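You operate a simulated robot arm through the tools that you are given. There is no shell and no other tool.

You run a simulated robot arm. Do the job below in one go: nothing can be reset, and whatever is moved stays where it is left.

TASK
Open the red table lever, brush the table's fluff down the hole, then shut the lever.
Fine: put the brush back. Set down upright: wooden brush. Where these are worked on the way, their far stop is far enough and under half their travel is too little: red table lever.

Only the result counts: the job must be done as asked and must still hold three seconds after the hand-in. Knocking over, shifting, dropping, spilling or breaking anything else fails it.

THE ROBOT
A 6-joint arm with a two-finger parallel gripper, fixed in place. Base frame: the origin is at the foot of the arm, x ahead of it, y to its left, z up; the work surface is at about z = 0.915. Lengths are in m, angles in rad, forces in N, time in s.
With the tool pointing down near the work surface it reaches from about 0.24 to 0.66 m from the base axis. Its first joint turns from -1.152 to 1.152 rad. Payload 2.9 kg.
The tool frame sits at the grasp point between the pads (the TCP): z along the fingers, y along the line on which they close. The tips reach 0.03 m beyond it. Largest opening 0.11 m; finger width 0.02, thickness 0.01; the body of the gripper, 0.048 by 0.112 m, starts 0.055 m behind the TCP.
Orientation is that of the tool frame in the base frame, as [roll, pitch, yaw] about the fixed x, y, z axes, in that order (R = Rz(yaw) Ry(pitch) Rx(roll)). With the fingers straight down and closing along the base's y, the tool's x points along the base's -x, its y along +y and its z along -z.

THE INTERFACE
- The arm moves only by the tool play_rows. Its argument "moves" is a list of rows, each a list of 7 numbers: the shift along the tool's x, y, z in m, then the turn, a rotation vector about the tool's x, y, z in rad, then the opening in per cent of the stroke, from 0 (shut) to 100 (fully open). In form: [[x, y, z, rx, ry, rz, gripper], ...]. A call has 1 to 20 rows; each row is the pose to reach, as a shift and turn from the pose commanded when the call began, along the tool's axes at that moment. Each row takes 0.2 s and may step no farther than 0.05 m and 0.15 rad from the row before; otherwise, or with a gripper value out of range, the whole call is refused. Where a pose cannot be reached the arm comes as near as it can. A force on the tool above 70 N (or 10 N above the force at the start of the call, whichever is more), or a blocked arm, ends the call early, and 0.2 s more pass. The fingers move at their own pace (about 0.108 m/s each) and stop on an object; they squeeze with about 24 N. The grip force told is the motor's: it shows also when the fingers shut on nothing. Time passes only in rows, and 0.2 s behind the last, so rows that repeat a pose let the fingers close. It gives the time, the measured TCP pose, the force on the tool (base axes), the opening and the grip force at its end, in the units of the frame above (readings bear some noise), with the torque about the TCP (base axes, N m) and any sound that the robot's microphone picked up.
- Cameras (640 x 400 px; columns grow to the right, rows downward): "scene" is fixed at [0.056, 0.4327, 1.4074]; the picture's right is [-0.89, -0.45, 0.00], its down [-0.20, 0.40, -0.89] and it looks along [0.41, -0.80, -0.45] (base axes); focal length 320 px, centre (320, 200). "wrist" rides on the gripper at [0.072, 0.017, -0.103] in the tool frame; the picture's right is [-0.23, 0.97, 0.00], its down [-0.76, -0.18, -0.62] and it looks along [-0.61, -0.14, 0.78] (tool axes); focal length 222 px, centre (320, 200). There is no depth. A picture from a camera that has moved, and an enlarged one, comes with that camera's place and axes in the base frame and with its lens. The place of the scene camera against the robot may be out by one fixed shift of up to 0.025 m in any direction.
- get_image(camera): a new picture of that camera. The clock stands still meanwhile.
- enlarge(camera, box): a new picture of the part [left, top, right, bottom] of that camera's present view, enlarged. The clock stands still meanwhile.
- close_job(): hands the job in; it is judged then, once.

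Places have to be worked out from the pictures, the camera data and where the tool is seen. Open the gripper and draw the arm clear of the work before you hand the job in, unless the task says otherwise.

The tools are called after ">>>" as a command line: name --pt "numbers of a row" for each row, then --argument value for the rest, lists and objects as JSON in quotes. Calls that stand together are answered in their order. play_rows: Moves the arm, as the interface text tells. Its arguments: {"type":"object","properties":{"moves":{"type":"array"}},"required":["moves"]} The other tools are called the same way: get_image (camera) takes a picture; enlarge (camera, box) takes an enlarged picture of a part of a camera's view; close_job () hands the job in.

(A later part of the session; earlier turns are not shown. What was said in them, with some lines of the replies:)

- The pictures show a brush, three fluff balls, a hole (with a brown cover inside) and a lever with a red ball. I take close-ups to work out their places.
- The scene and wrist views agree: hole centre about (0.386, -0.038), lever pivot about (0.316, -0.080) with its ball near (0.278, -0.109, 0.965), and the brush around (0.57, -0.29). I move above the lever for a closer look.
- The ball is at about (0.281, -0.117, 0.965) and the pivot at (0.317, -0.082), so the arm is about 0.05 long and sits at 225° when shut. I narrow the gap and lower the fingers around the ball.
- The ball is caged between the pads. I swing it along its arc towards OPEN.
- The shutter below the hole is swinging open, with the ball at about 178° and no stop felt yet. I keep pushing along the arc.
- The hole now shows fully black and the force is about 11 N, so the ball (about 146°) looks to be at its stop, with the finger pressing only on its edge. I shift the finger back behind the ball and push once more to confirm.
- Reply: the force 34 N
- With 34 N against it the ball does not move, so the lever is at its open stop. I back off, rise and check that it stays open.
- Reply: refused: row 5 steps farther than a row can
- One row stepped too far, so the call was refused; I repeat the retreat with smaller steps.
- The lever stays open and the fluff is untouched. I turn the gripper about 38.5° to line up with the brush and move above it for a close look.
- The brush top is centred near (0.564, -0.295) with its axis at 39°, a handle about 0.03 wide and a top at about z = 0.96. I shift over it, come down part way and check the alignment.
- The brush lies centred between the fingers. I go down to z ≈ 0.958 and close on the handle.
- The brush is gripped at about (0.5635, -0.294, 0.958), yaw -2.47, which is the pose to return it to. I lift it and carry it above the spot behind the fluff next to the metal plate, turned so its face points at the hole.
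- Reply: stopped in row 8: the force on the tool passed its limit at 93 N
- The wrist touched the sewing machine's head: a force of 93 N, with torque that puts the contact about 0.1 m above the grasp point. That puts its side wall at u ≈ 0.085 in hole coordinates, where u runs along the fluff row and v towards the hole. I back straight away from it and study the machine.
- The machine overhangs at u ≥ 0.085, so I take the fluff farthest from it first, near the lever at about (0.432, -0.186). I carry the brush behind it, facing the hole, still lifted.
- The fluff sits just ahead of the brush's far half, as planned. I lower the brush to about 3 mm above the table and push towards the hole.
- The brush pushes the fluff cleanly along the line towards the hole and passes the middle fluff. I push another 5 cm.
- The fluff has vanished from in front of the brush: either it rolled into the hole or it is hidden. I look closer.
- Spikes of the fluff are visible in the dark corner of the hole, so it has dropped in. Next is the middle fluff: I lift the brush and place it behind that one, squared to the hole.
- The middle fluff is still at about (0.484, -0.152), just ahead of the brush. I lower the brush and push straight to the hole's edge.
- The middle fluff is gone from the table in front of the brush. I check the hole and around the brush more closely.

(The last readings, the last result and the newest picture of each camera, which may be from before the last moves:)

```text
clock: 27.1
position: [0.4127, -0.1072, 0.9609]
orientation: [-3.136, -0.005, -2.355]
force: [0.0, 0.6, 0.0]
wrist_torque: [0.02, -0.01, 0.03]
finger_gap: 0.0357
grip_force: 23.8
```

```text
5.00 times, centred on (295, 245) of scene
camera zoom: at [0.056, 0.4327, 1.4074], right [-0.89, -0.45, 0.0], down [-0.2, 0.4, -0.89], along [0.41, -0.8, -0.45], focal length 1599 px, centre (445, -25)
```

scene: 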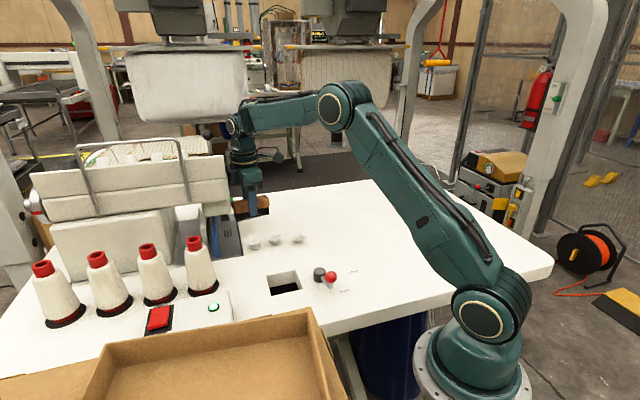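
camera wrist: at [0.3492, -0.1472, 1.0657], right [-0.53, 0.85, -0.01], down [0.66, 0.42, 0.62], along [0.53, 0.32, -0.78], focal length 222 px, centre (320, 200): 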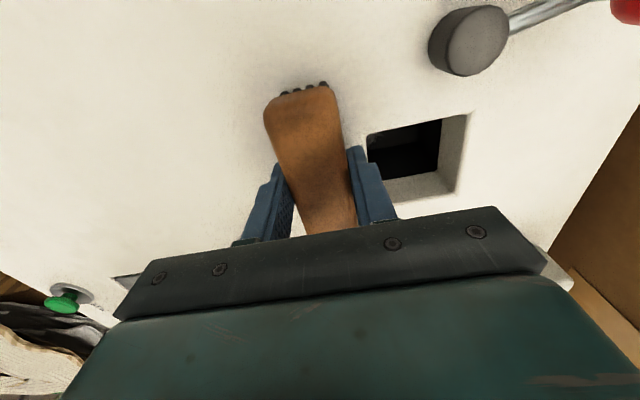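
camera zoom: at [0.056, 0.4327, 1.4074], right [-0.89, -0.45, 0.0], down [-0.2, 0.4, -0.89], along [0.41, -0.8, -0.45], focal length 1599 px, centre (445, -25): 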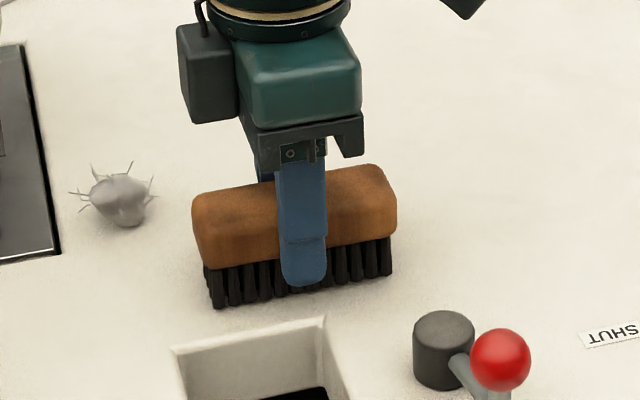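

The hole's corner again shows spikes and the table around the brush is clean, so only the fluff beside the machine is left, at (0.517, -0.106). I lift, go back along the row, then edge sideways to u ≈ 0.02, which keeps clear of the machine wall.

>>> play_rows --pt "0 -0.006 -0.025 0 0 0 0" --pt "0 -0.015 -0.06 0 0 0 0" --pt "0 -0.05 -0.06 0 0 0 0" --pt "0 -0.085 -0.06 0 0 0 0" --pt "0 -0.118 -0.06 0 0 0 0" --pt "-0.016 -0.118 -0.06 0 0 0 0" --pt "-0.033 -0.118 -0.06 0 0 0 0" --pt "-0.049 -0.118 -0.06 0 0 0 0" --pt "-0.049 -0.118 -0.06 0 0 0 0"

>>> enlarge --camera "scene" --box '[200, 150, 360, 300]'

>>> get_image --camera "wrist"

```text
clock: 29.1
position: [0.5299, -0.156, 1.0207]
orientation: [-3.135, -0.006, -2.355]
force: [-0.7, -0.3, -0.7]
wrist_torque: [-0.01, 0.01, 0.03]
finger_gap: 0.0358
grip_force: 24.1
```

```text
2.67 times, centred on (280, 225) of scene
camera zoom: at [0.056, 0.4327, 1.4074], right [-0.89, -0.45, 0.0], down [-0.2, 0.4, -0.89], along [0.41, -0.8, -0.45], focal length 853 px, centre (427, 133)
```

zoom: 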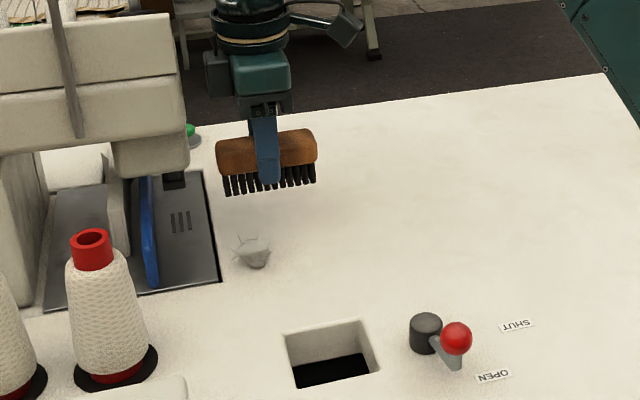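

```text
taken
camera wrist: at [0.4665, -0.1954, 1.1257], right [-0.53, 0.85, -0.01], down [0.66, 0.42, 0.62], along [0.53, 0.32, -0.78], focal length 222 px, centre (320, 200)
```

wrist: 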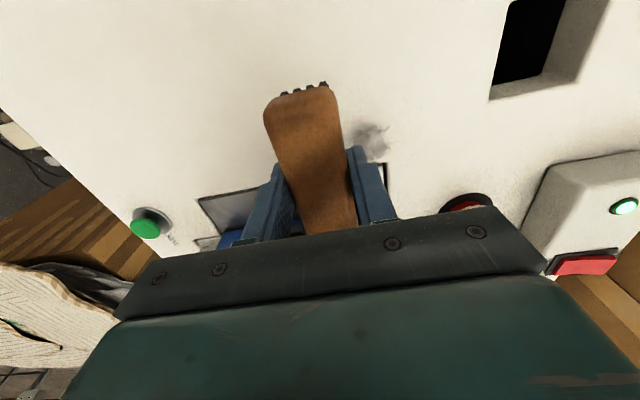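

The fluff sits about 0.044 m ahead and 0.021 m towards the machine end of the brush. I lower and push straight forward first, keeping clear of the machine.

>>> play_rows --pt "0 0 0.03 0 0 0 0" --pt "0 0 0.05 0 0 0 0" --pt "0 0 0.059 0 0 0 0" --pt "0 0 0.059 0 0 0 0" --pt "0 0.0115 0.059 0 0 0 0" --pt "0 0.023 0.059 0 0 0 0" --pt "0 0.035 0.059 0 0 0 0" --pt "0 0.0465 0.059 0 0 0 0" --pt "0 0.058 0.059 0 0 0 0" --pt "0 0.058 0.059 0 0 0 0"

>>> enlarge --camera "scene" --box '[200, 170, 360, 300]'

>>> get_image --camera "wrist"

```text
clock: 31.3
position: [0.4884, -0.1151, 0.9629]
orientation: [-3.138, -0.006, -2.353]
force: [0.2, -0.9, -0.5]
wrist_torque: [-0.01, -0.03, 0.0]
finger_gap: 0.0354
grip_force: 23.8
```

```text
3.08 times, centred on (280, 235) of scene
camera zoom: at [0.056, 0.4327, 1.4074], right [-0.89, -0.45, 0.0], down [-0.2, 0.4, -0.89], along [0.41, -0.8, -0.45], focal length 984 px, centre (443, 92)
```

zoom: 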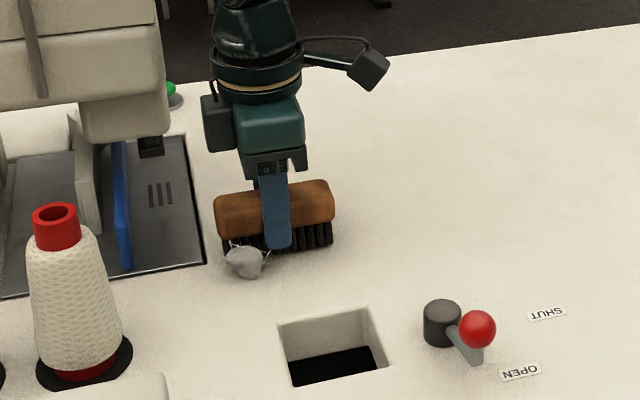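

```text
taken
camera wrist: at [0.4259, -0.1544, 1.0675], right [-0.53, 0.85, -0.01], down [0.66, 0.42, 0.62], along [0.53, 0.32, -0.78], focal length 222 px, centre (320, 200)
```

wrist: 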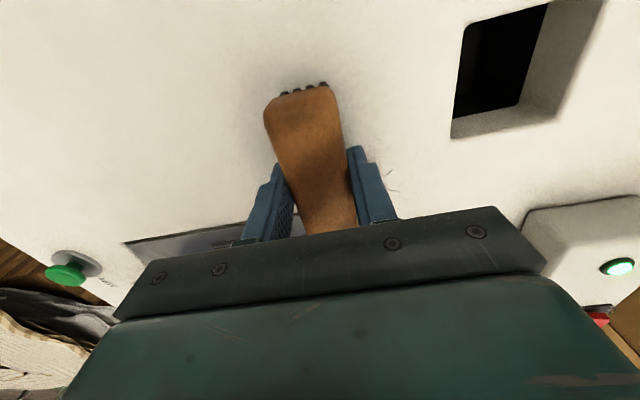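

The fluff is now at about u = 0.045, v = -0.095, against the bristles near the brush's end. I keep pushing while turning the brush so its face steers the fluff towards the hole.

>>> play_rows --pt "-0.0025 0.004 0 0 0 -0.087 0" --pt "-0.005 0.008 0 0 0 -0.1745 0" --pt "-0.006 0.012 0 0 0 -0.262 0" --pt "-0.0068 0.0157 0 0 0 -0.349 0" --pt "-0.007 0.02 0 0 0 -0.436 0" --pt "-0.007 0.0246 0 0 0 -0.5236 0" --pt "-0.0056 0.029 0 0 0 -0.593 0" --pt "-0.0041 0.0337 0 0 0 -0.663 0" --pt "-0.0041 0.0337 0 0 0 -0.663 0"

>>> enlarge --camera "scene" --box '[220, 190, 350, 300]'

>>> get_image --camera "wrist"

```text
clock: 33.3
position: [0.4685, -0.0888, 0.9632]
orientation: [-3.14, -0.007, -1.693]
force: [0.2, 0.1, -1.5]
wrist_torque: [0.02, -0.01, 0.01]
finger_gap: 0.0354
grip_force: 24.3
```

```text
3.64 times, centred on (285, 245) of scene
camera zoom: at [0.056, 0.4327, 1.4074], right [-0.89, -0.45, 0.0], down [-0.2, 0.4, -0.89], along [0.41, -0.8, -0.45], focal length 1163 px, centre (447, 36)
```

zoom: 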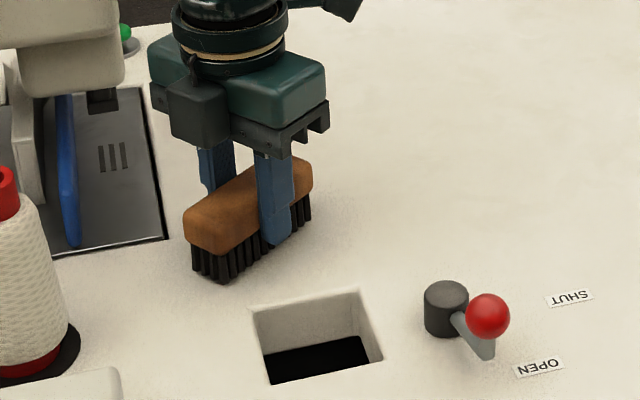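

```text
taken
camera wrist: at [0.4424, -0.1588, 1.0677], right [-0.94, 0.34, 0.0], down [0.27, 0.74, 0.62], along [0.21, 0.58, -0.79], focal length 222 px, centre (320, 200)
```

wrist: 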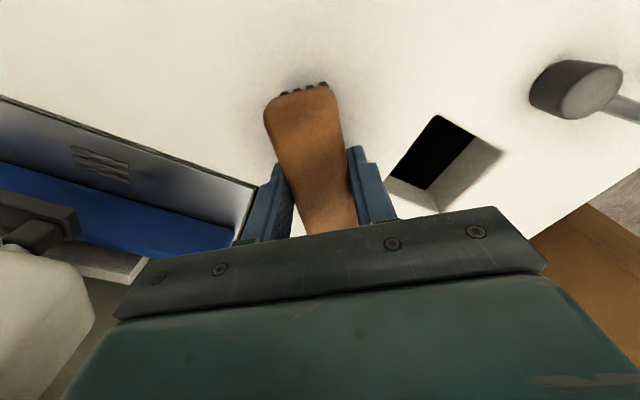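

No fluff shows around the brush now. I lift straight up and back a little to see the whole table and look into the hole.

>>> play_rows --pt "0.003 -0.006 -0.03 0 0 0 0" --pt "0.01 -0.01 -0.065 0 0 0 0" --pt "0.03 -0.01 -0.1 0 0 0 0" --pt "0.065 -0.01 -0.1 0 0 0 0" --pt "0.1 -0.01 -0.1 0 0 0 0" --pt "0.13 -0.01 -0.1 0 0 0 0" --pt "0.13 -0.01 -0.1 0 0 0 0"

>>> enlarge --camera "scene" --box '[200, 180, 400, 310]'

>>> get_image --camera "wrist"

>>> get_image --camera "scene"

```text
clock: 34.9
position: [0.464, -0.2198, 1.0632]
orientation: [3.141, -0.007, -1.692]
force: [0.0, 0.7, -0.7]
wrist_torque: [-0.01, 0.01, -0.01]
finger_gap: 0.0356
grip_force: 23.7
```

```text
3.08 times, centred on (300, 245) of scene
camera zoom: at [0.056, 0.4327, 1.4074], right [-0.89, -0.45, 0.0], down [-0.2, 0.4, -0.89], along [0.41, -0.8, -0.45], focal length 984 px, centre (382, 62)
```

zoom: 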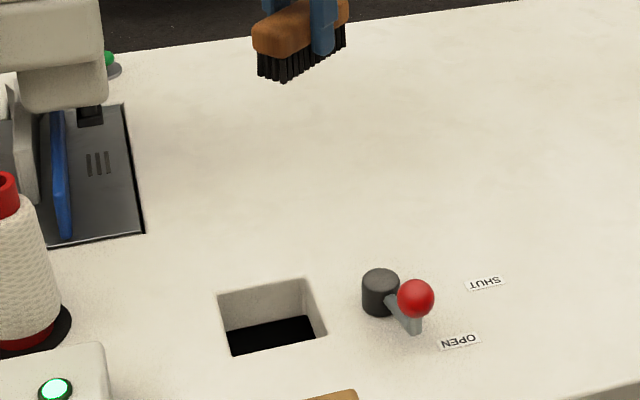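

```text
taken
camera wrist: at [0.438, -0.2894, 1.1677], right [-0.94, 0.34, 0.0], down [0.27, 0.74, 0.62], along [0.21, 0.58, -0.79], focal length 222 px, centre (320, 200)
```

wrist: 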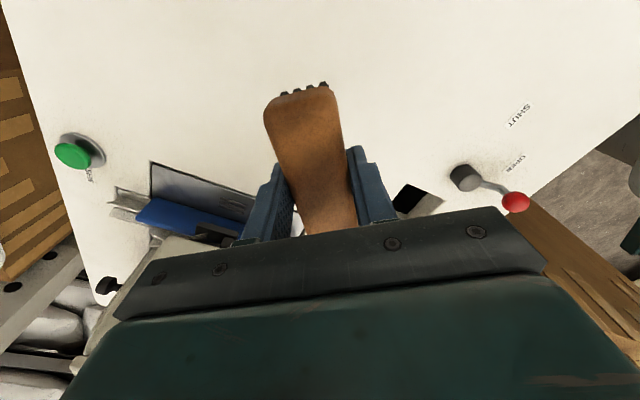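

```text
taken
```

scene: 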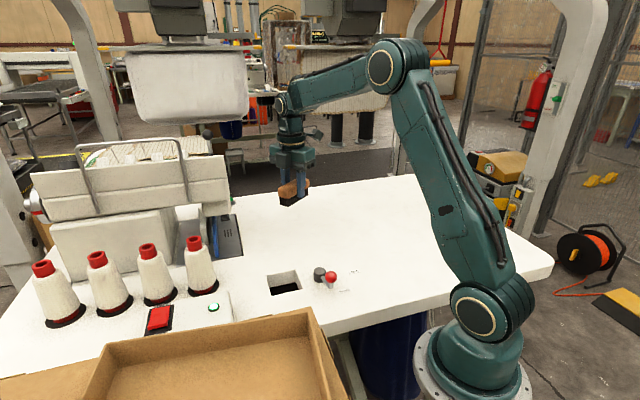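

The table is clear of fluff. I carry the brush back over its original place.

>>> play_rows --pt "0.0088 -0.0154 0.004 0 0 0.111 0" --pt "0.0176 -0.0308 0.008 0 0 0.222 0" --pt "0.0264 -0.0462 0.012 0 0 0.333 0" --pt "0.0353 -0.0616 0.016 0 0 0.4446 0" --pt "0.0441 -0.077 0.02 0 0 0.5557 0" --pt "0.0529 -0.0924 0.025 0 0 0.667 0" --pt "0.0617 -0.1078 0.03 0 0 0.778 0" --pt "0.0617 -0.1078 0.03 0 0 0.778 0" --pt "0.0617 -0.1078 0.03 0 0 0.778 0"

>>> enlarge --camera "scene" --box '[210, 120, 350, 230]'

>>> get_image --camera "wrist"

```text
clock: 36.9
position: [0.5624, -0.2923, 1.0334]
orientation: [-3.136, -0.005, -2.472]
force: [1.0, 0.4, -0.7]
wrist_torque: [0.0, 0.0, -0.03]
finger_gap: 0.0354
grip_force: 24.0
```

```text
3.64 times, centred on (280, 175) of scene
camera zoom: at [0.056, 0.4327, 1.4074], right [-0.89, -0.45, 0.0], down [-0.2, 0.4, -0.89], along [0.41, -0.8, -0.45], focal length 1163 px, centre (466, 291)
```

zoom: 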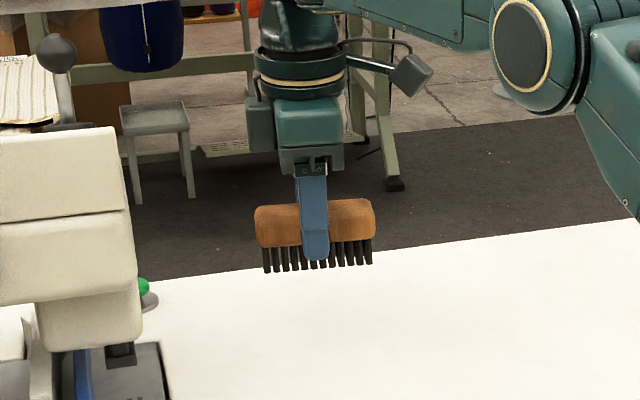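

```text
taken
camera wrist: at [0.4951, -0.3243, 1.1383], right [-0.43, 0.9, -0.01], down [0.71, 0.34, 0.62], along [0.56, 0.26, -0.78], focal length 222 px, centre (320, 200)
```

wrist: 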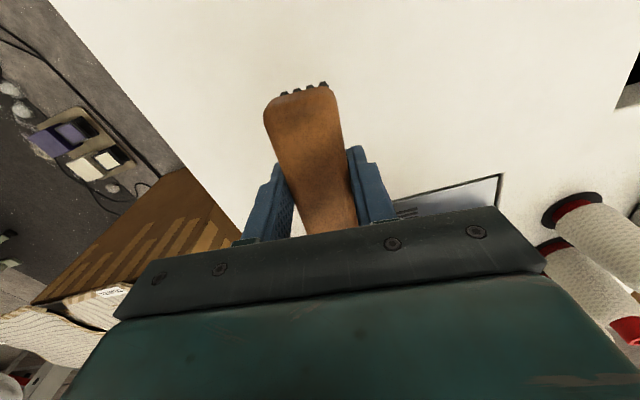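

It is about 2 mm from the home spot; I correct that and the tiny tilt, then lower until the bristles touch the table.

>>> play_rows --pt "0 -0.002 0.02 -0.0056 -0.005 0 0" --pt "0 -0.002 0.045 -0.0056 -0.005 0 0" --pt "0 -0.002 0.063 -0.0056 -0.005 0 0" --pt "0 -0.002 0.071 -0.0056 -0.005 0 0" --pt "0 -0.002 0.0748 -0.0056 -0.005 0 0" --pt "0 -0.002 0.0748 -0.0056 -0.005 0 0"

>>> enlarge --camera "scene" --box '[210, 120, 350, 230]'

```text
clock: 38.3
position: [0.5628, -0.2942, 0.96]
orientation: [-3.141, -0.002, -2.47]
force: [0.0, 0.2, -1.4]
wrist_torque: [-0.01, 0.01, 0.02]
finger_gap: 0.0355
grip_force: 24.2
```

```text
3.64 times, centred on (280, 175) of scene
camera zoom: at [0.056, 0.4327, 1.4074], right [-0.89, -0.45, 0.0], down [-0.2, 0.4, -0.89], along [0.41, -0.8, -0.45], focal length 1163 px, centre (466, 291)
```

zoom: 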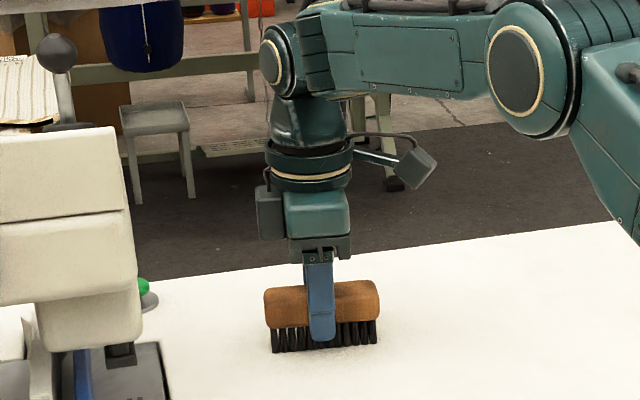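

The fingers are at the home pose, but the brush appears about 8 px (7.5 mm) to the right of its old place, so it slipped along its length in the grip when I bumped the machine. I lift slightly, shift 7.5 mm along the brush to correct it, and lower again.

>>> play_rows --pt "0 0 -0.006 0 0 0 0" --pt "-0.0075 0 -0.006 0 0 0 0" --pt "-0.0075 0 -0.003 0 0 0 0" --pt "-0.0075 0 0.0015 0 0 0 0" --pt "-0.0075 0 0.0015 0 0 0 0"

>>> enlarge --camera "scene" --box '[210, 120, 350, 230]'

```text
clock: 39.5
position: [0.5692, -0.2899, 0.959]
orientation: [-3.14, 0.002, -2.47]
force: [0.1, 1.5, 6.1]
wrist_torque: [-0.08, 0.27, -0.09]
finger_gap: 0.0354
grip_force: 23.7
```

```text
3.64 times, centred on (280, 175) of scene
camera zoom: at [0.0559, 0.4328, 1.4074], right [-0.89, -0.45, 0.0], down [-0.2, 0.4, -0.89], along [0.41, -0.8, -0.45], focal length 1163 px, centre (466, 291)
```

zoom: 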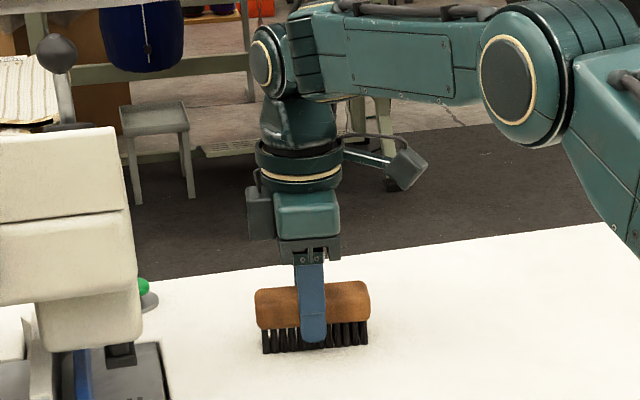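

The brush outline now matches its original picture and it is in contact with the table (6 N). I open the fingers and rise.

>>> play_rows --pt "0 0 -0.0008 0 0 0 0" --pt "0 0 -0.0008 0 0 0 45" --pt "0 0 -0.0008 0 0 0 65" --pt "0 0 -0.0008 0 0 0 70" --pt "0 0 -0.02 0 0 0 70" --pt "0 0 -0.05 0 0 0 70" --pt "0 0 -0.09 0 0 0 90" --pt "0 0 -0.12 0 0 0 100"

>>> enlarge --camera "scene" --box '[210, 120, 350, 230]'

>>> get_image --camera "wrist"

```text
clock: 41.3
position: [0.5674, -0.2906, 1.0784]
orientation: [3.141, 0.001, -2.471]
force: [0.0, -0.3, -0.1]
wrist_torque: [0.01, 0.01, 0.0]
finger_gap: 0.1102
grip_force: 0.0
```

```text
3.64 times, centred on (280, 175) of scene
camera zoom: at [0.056, 0.4327, 1.4074], right [-0.89, -0.45, 0.0], down [-0.2, 0.4, -0.89], along [0.41, -0.8, -0.45], focal length 1163 px, centre (466, 291)
```

zoom: 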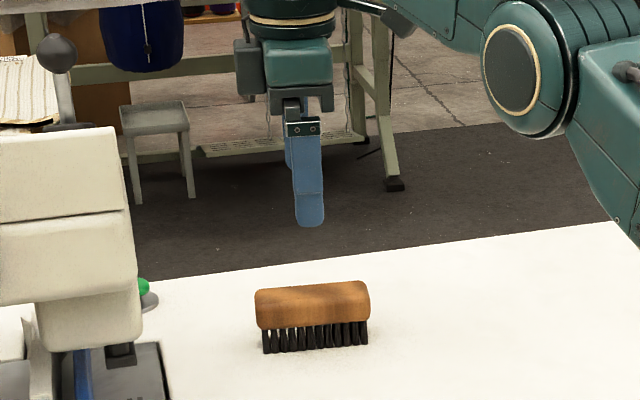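

```text
taken
camera wrist: at [0.5, -0.3229, 1.1825], right [-0.43, 0.9, 0.0], down [0.71, 0.33, 0.62], along [0.56, 0.27, -0.78], focal length 222 px, centre (320, 200)
```

wrist: 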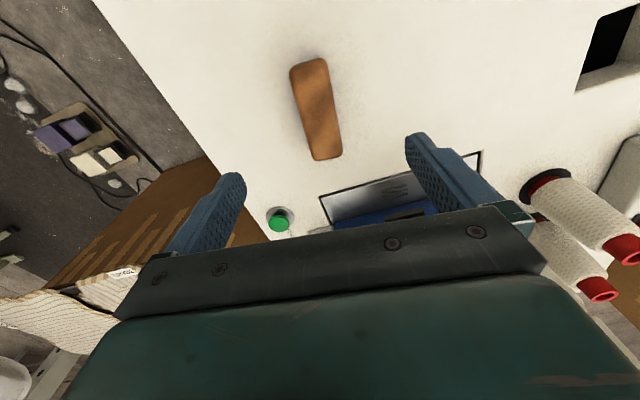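

The brush stands upright in its original place. I move over to look down the hole before shutting the lever.

>>> play_rows --pt "-0.001 0.0354 -0.015 0 0 0.0958 100" --pt "-0.003 0.0709 -0.03 0 0 0.1916 100" --pt "-0.004 0.1063 -0.04 0 0 0.2874 100" --pt "-0.005 0.1417 -0.04 0 0 0.3832 100" --pt "-0.007 0.1771 -0.04 0 0 0.479 100" --pt "-0.008 0.2126 -0.04 0 0 0.5748 100" --pt "-0.0093 0.248 -0.04 0 0 0.6706 100" --pt "-0.0093 0.248 -0.04 0 0 0.6706 100"

>>> get_image --camera "wrist"

>>> enlarge --camera "wrist" --box '[310, 20, 450, 160]'

```text
clock: 43.1
position: [0.4233, -0.0903, 1.1188]
orientation: [-3.141, -0.002, 3.141]
force: [-0.7, 0.0, 0.2]
wrist_torque: [0.0, 0.04, -0.01]
finger_gap: 0.1103
grip_force: 0.0
```

```text
taken
camera wrist: at [0.35, -0.0741, 1.2224], right [0.23, 0.97, 0.0], down [0.76, -0.18, 0.62], along [0.61, -0.14, -0.78], focal length 222 px, centre (320, 200)
```

wrist: 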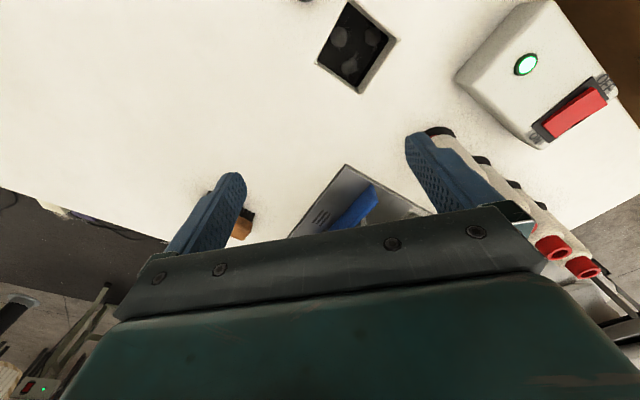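

```text
2.86 times, centred on (380, 90) of wrist
camera zoom: at [0.35, -0.0741, 1.2224], right [0.23, 0.97, 0.0], down [0.76, -0.18, 0.62], along [0.61, -0.14, -0.78], focal length 635 px, centre (149, 514)
```

zoom: 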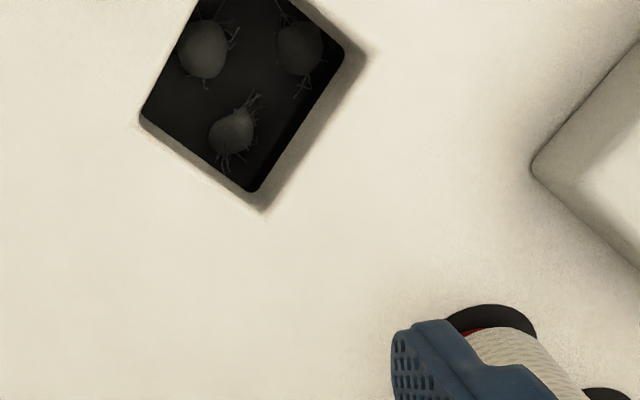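

All three fluffs lie in the bin under the opening. Now I go to the lever ball at about (0.274, -0.052), narrowing the gap on the way.

>>> play_rows --pt "0.03 0.0077 0.01 0 0 0 60" --pt "0.06 0.0153 0.02 0 0 0 46" --pt "0.09 0.023 0.03 0 0 0 46" --pt "0.12 0.0306 0.04 0 0 0 46" --pt "0.1493 0.0383 0.055 0 0 0 46" --pt "0.1493 0.0383 0.08 0 0 0 46" --pt "0.1493 0.0383 0.08 0 0 0 46"

>>> get_image --camera "wrist"

>>> enlarge --camera "scene" --box '[260, 200, 420, 320]'

```text
clock: 44.7
position: [0.2712, -0.0516, 1.0377]
orientation: [-3.141, -0.001, 3.142]
force: [-0.3, 0.1, 0.2]
wrist_torque: [-0.01, 0.01, -0.01]
finger_gap: 0.0506
grip_force: 0.1
```

```text
taken
camera wrist: at [0.1989, -0.0361, 1.1417], right [0.23, 0.97, 0.0], down [0.76, -0.18, 0.62], along [0.61, -0.14, -0.78], focal length 222 px, centre (320, 200)
```

wrist: 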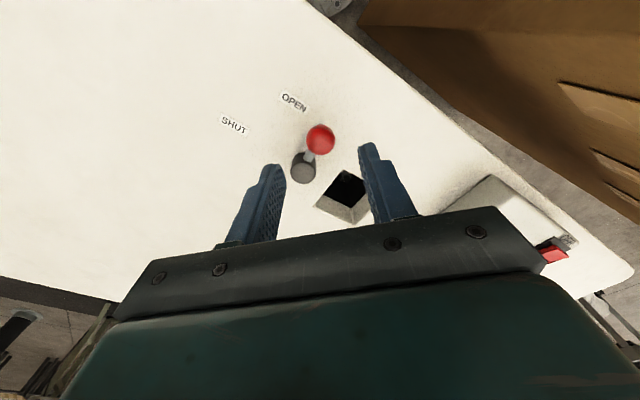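

```text
3.33 times, centred on (340, 260) of scene
camera zoom: at [0.056, 0.4327, 1.4074], right [-0.89, -0.45, 0.0], down [-0.2, 0.4, -0.89], along [0.41, -0.8, -0.45], focal length 1066 px, centre (253, 0)
```

zoom: 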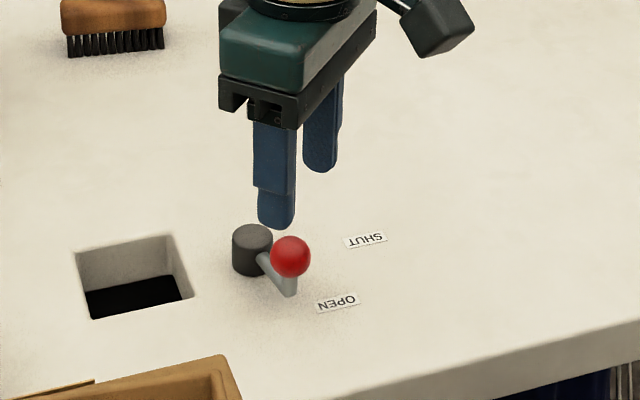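

The ball at (0.2735, -0.053) is right between the fingers. I lower them around it.

>>> play_rows --pt "-0.001 -0.001 0.02 0 0 0 46" --pt "-0.001 -0.001 0.04 0 0 0 46" --pt "-0.001 -0.001 0.055 0 0 0 46" --pt "-0.001 -0.001 0.0627 0 0 0 46" --pt "-0.001 -0.001 0.0627 0 0 0 46"

>>> get_image --camera "wrist"

```text
clock: 45.9
position: [0.2736, -0.054, 0.9766]
orientation: [3.14, 0.001, -3.14]
force: [0.1, -0.3, 0.4]
wrist_torque: [-0.02, 0.0, 0.0]
finger_gap: 0.0504
grip_force: 0.1
```

```text
taken
camera wrist: at [0.201, -0.0378, 1.08], right [0.23, 0.97, 0.0], down [0.76, -0.18, 0.62], along [0.61, -0.14, -0.78], focal length 222 px, centre (320, 200)
```

wrist: 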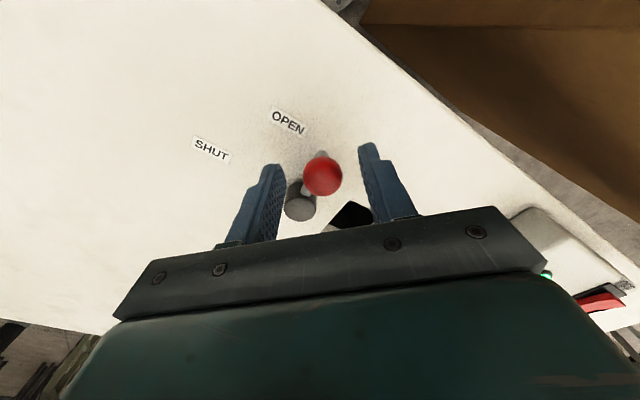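

The ball is caged. I swing it back along its arc towards SHUT.

>>> play_rows --pt "0.0035 -0.006 0.001 0 0 0 46" --pt "0.0067 -0.0125 0.001 0 0 0 46" --pt "0.0085 -0.019 0.001 0 0 0 46" --pt "0.0095 -0.0255 0.001 0 0 0 46" --pt "0.0095 -0.032 0.001 0 0 0 46" --pt "0.009 -0.0389 0.001 0 0 0 46" --pt "0.0075 -0.045 0.001 0 0 0 46" --pt "0.005 -0.0516 0.001 0 0 0 46" --pt "0.001 -0.058 0.001 0 0 0 46" --pt "-0.002 -0.064 0.001 0 0 0 46" --pt "-0.005 -0.069 0.001 0 0 0 46" --pt "-0.006 -0.073 0.001 0 0 0 46"

>>> get_image --camera "wrist"

>>> enlarge --camera "scene" --box '[260, 200, 420, 320]'

```text
clock: 48.5
position: [0.2806, -0.1257, 0.9749]
orientation: [-3.14, 0.0, -3.141]
force: [-0.2, 0.2, -0.3]
wrist_torque: [-0.06, -0.01, 0.02]
finger_gap: 0.0508
grip_force: 0.5
```

```text
taken
camera wrist: at [0.2079, -0.11, 1.0788], right [0.23, 0.97, 0.0], down [0.76, -0.18, 0.62], along [0.61, -0.14, -0.78], focal length 222 px, centre (320, 200)
```

wrist: 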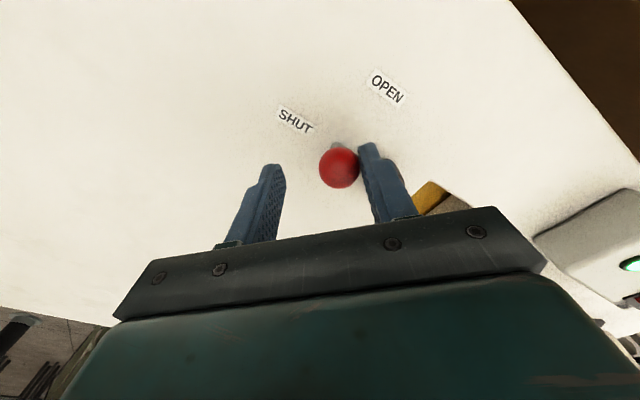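

```text
3.33 times, centred on (340, 260) of scene
camera zoom: at [0.056, 0.4327, 1.4074], right [-0.89, -0.45, 0.0], down [-0.2, 0.4, -0.89], along [0.41, -0.8, -0.45], focal length 1066 px, centre (253, 0)
```

zoom: 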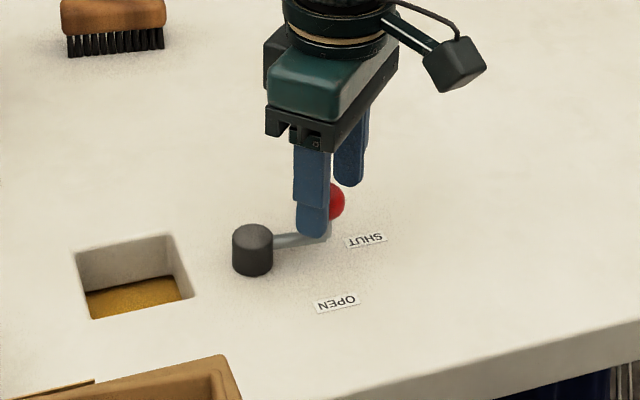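

The shutter is back over the hole. I press on a little to feel the shut stop.

>>> play_rows --pt "0 -0.003 0 0 0 0 46" --pt "0 -0.006 0 0 0 0 46" --pt "-0.001 -0.009 0 0 0 0 46" --pt "-0.002 -0.012 0 0 0 0 46"

>>> get_image --camera "wrist"

```text
clock: 49.5
position: [0.2818, -0.1351, 0.9735]
orientation: [3.135, -0.005, -3.137]
force: [-6.9, 23.3, 5.9]
wrist_torque: [0.58, 0.17, 0.25]
finger_gap: 0.0625
grip_force: 12.0
```

```text
taken
camera wrist: at [0.2084, -0.1202, 1.0782], right [0.22, 0.97, 0.0], down [0.76, -0.18, 0.62], along [0.6, -0.13, -0.79], focal length 222 px, centre (320, 200)
```

wrist: 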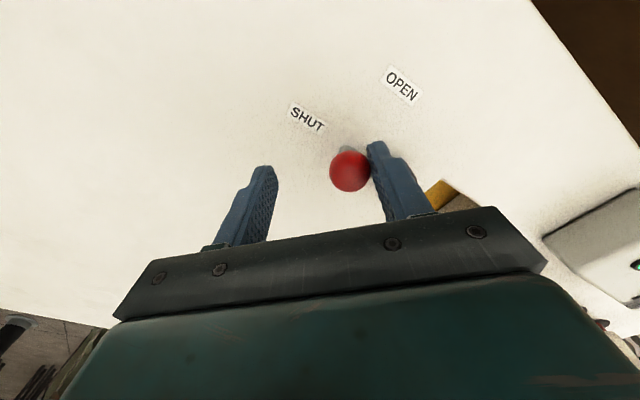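

The lever is at its shut stop, holding against 23 N. I ease off, rise and draw the arm clear.

>>> play_rows --pt "0 0.014 0 0 0 0 46" --pt "0 0.014 -0.03 0 0 0 46" --pt "0 0.014 -0.07 0 0 0 60" --pt "0 0.014 -0.11 0 0 0 100" --pt "-0.02 -0.01 -0.14 0 0 0 100" --pt "-0.04 -0.045 -0.16 0 0 0 100" --pt "-0.06 -0.085 -0.18 0 0 0 100" --pt "-0.08 -0.125 -0.2 0 0 0 100" --pt "-0.08 -0.125 -0.2 0 0 0 100"

>>> get_image --camera "scene"

>>> enlarge --camera "scene" --box '[220, 180, 380, 310]'

>>> get_image --camera "wrist"

```text
clock: 51.5
position: [0.3639, -0.2611, 1.1747]
orientation: [-3.141, 0.001, -3.141]
force: [0.3, -0.5, 0.0]
wrist_torque: [0.01, 0.0, -0.02]
finger_gap: 0.1098
grip_force: 0.1
```

```text
taken
```

scene: 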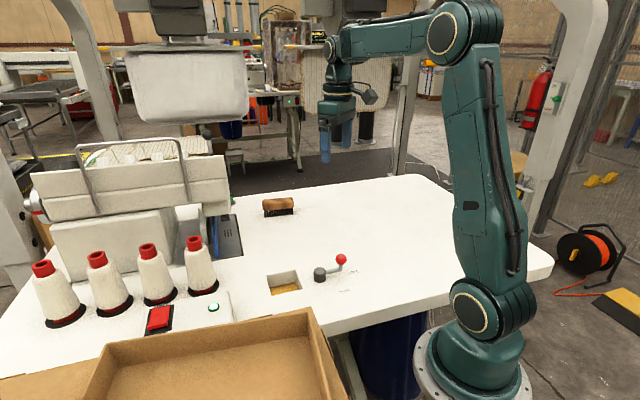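

```text
3.08 times, centred on (300, 245) of scene
camera zoom: at [0.056, 0.4327, 1.4074], right [-0.89, -0.45, 0.0], down [-0.2, 0.4, -0.89], along [0.41, -0.8, -0.45], focal length 984 px, centre (382, 62)
```

zoom: 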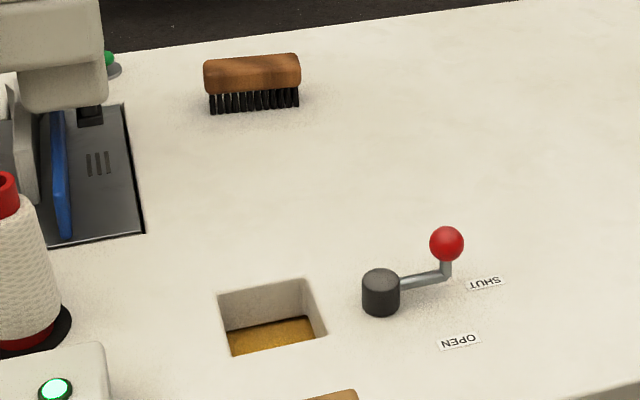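

```text
taken
camera wrist: at [0.2909, -0.246, 1.2795], right [0.23, 0.97, 0.0], down [0.76, -0.18, 0.62], along [0.61, -0.14, -0.78], focal length 222 px, centre (320, 200)
```

wrist: 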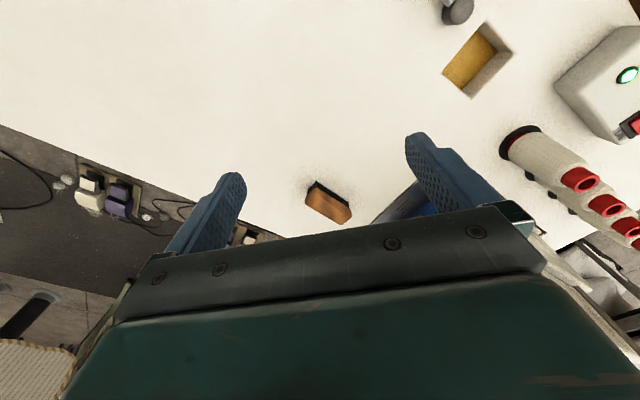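

The lever is shut with the shutter closed, and the table is free of fluff. The brush stands upright within a millimetre or two of its start, the machine and spools look unmoved, and the arm is clear with the gripper open. I hand the job in.

>>> close_job

```text
The job is handed in.
```

The job is done and handed in, but I bumped the sewing machine once along the way. I haven't seen the judge's result.

- **Lever:** I opened the red lever to its far stop and later pushed it back to its shut stop. The shutter is closed over the hole again.
- **Fluff:** all three pieces went down the hole. I saw them in the bin below before shutting the lever, and the table is clear.
- **Brush:** it is standing upright, within a millimetre or two of where it started.
- **Bump:** while I was moving the brush, the wrist hit the side of the sewing machine's head at 93 N, and the arm stopped. In the later pictures the machine looks unmoved. The brush was about 7.5 mm off along its length in the grip afterwards, most likely from that bump, and I corrected for that when setting it down.

The gripper is open and the arm is clear of the table.
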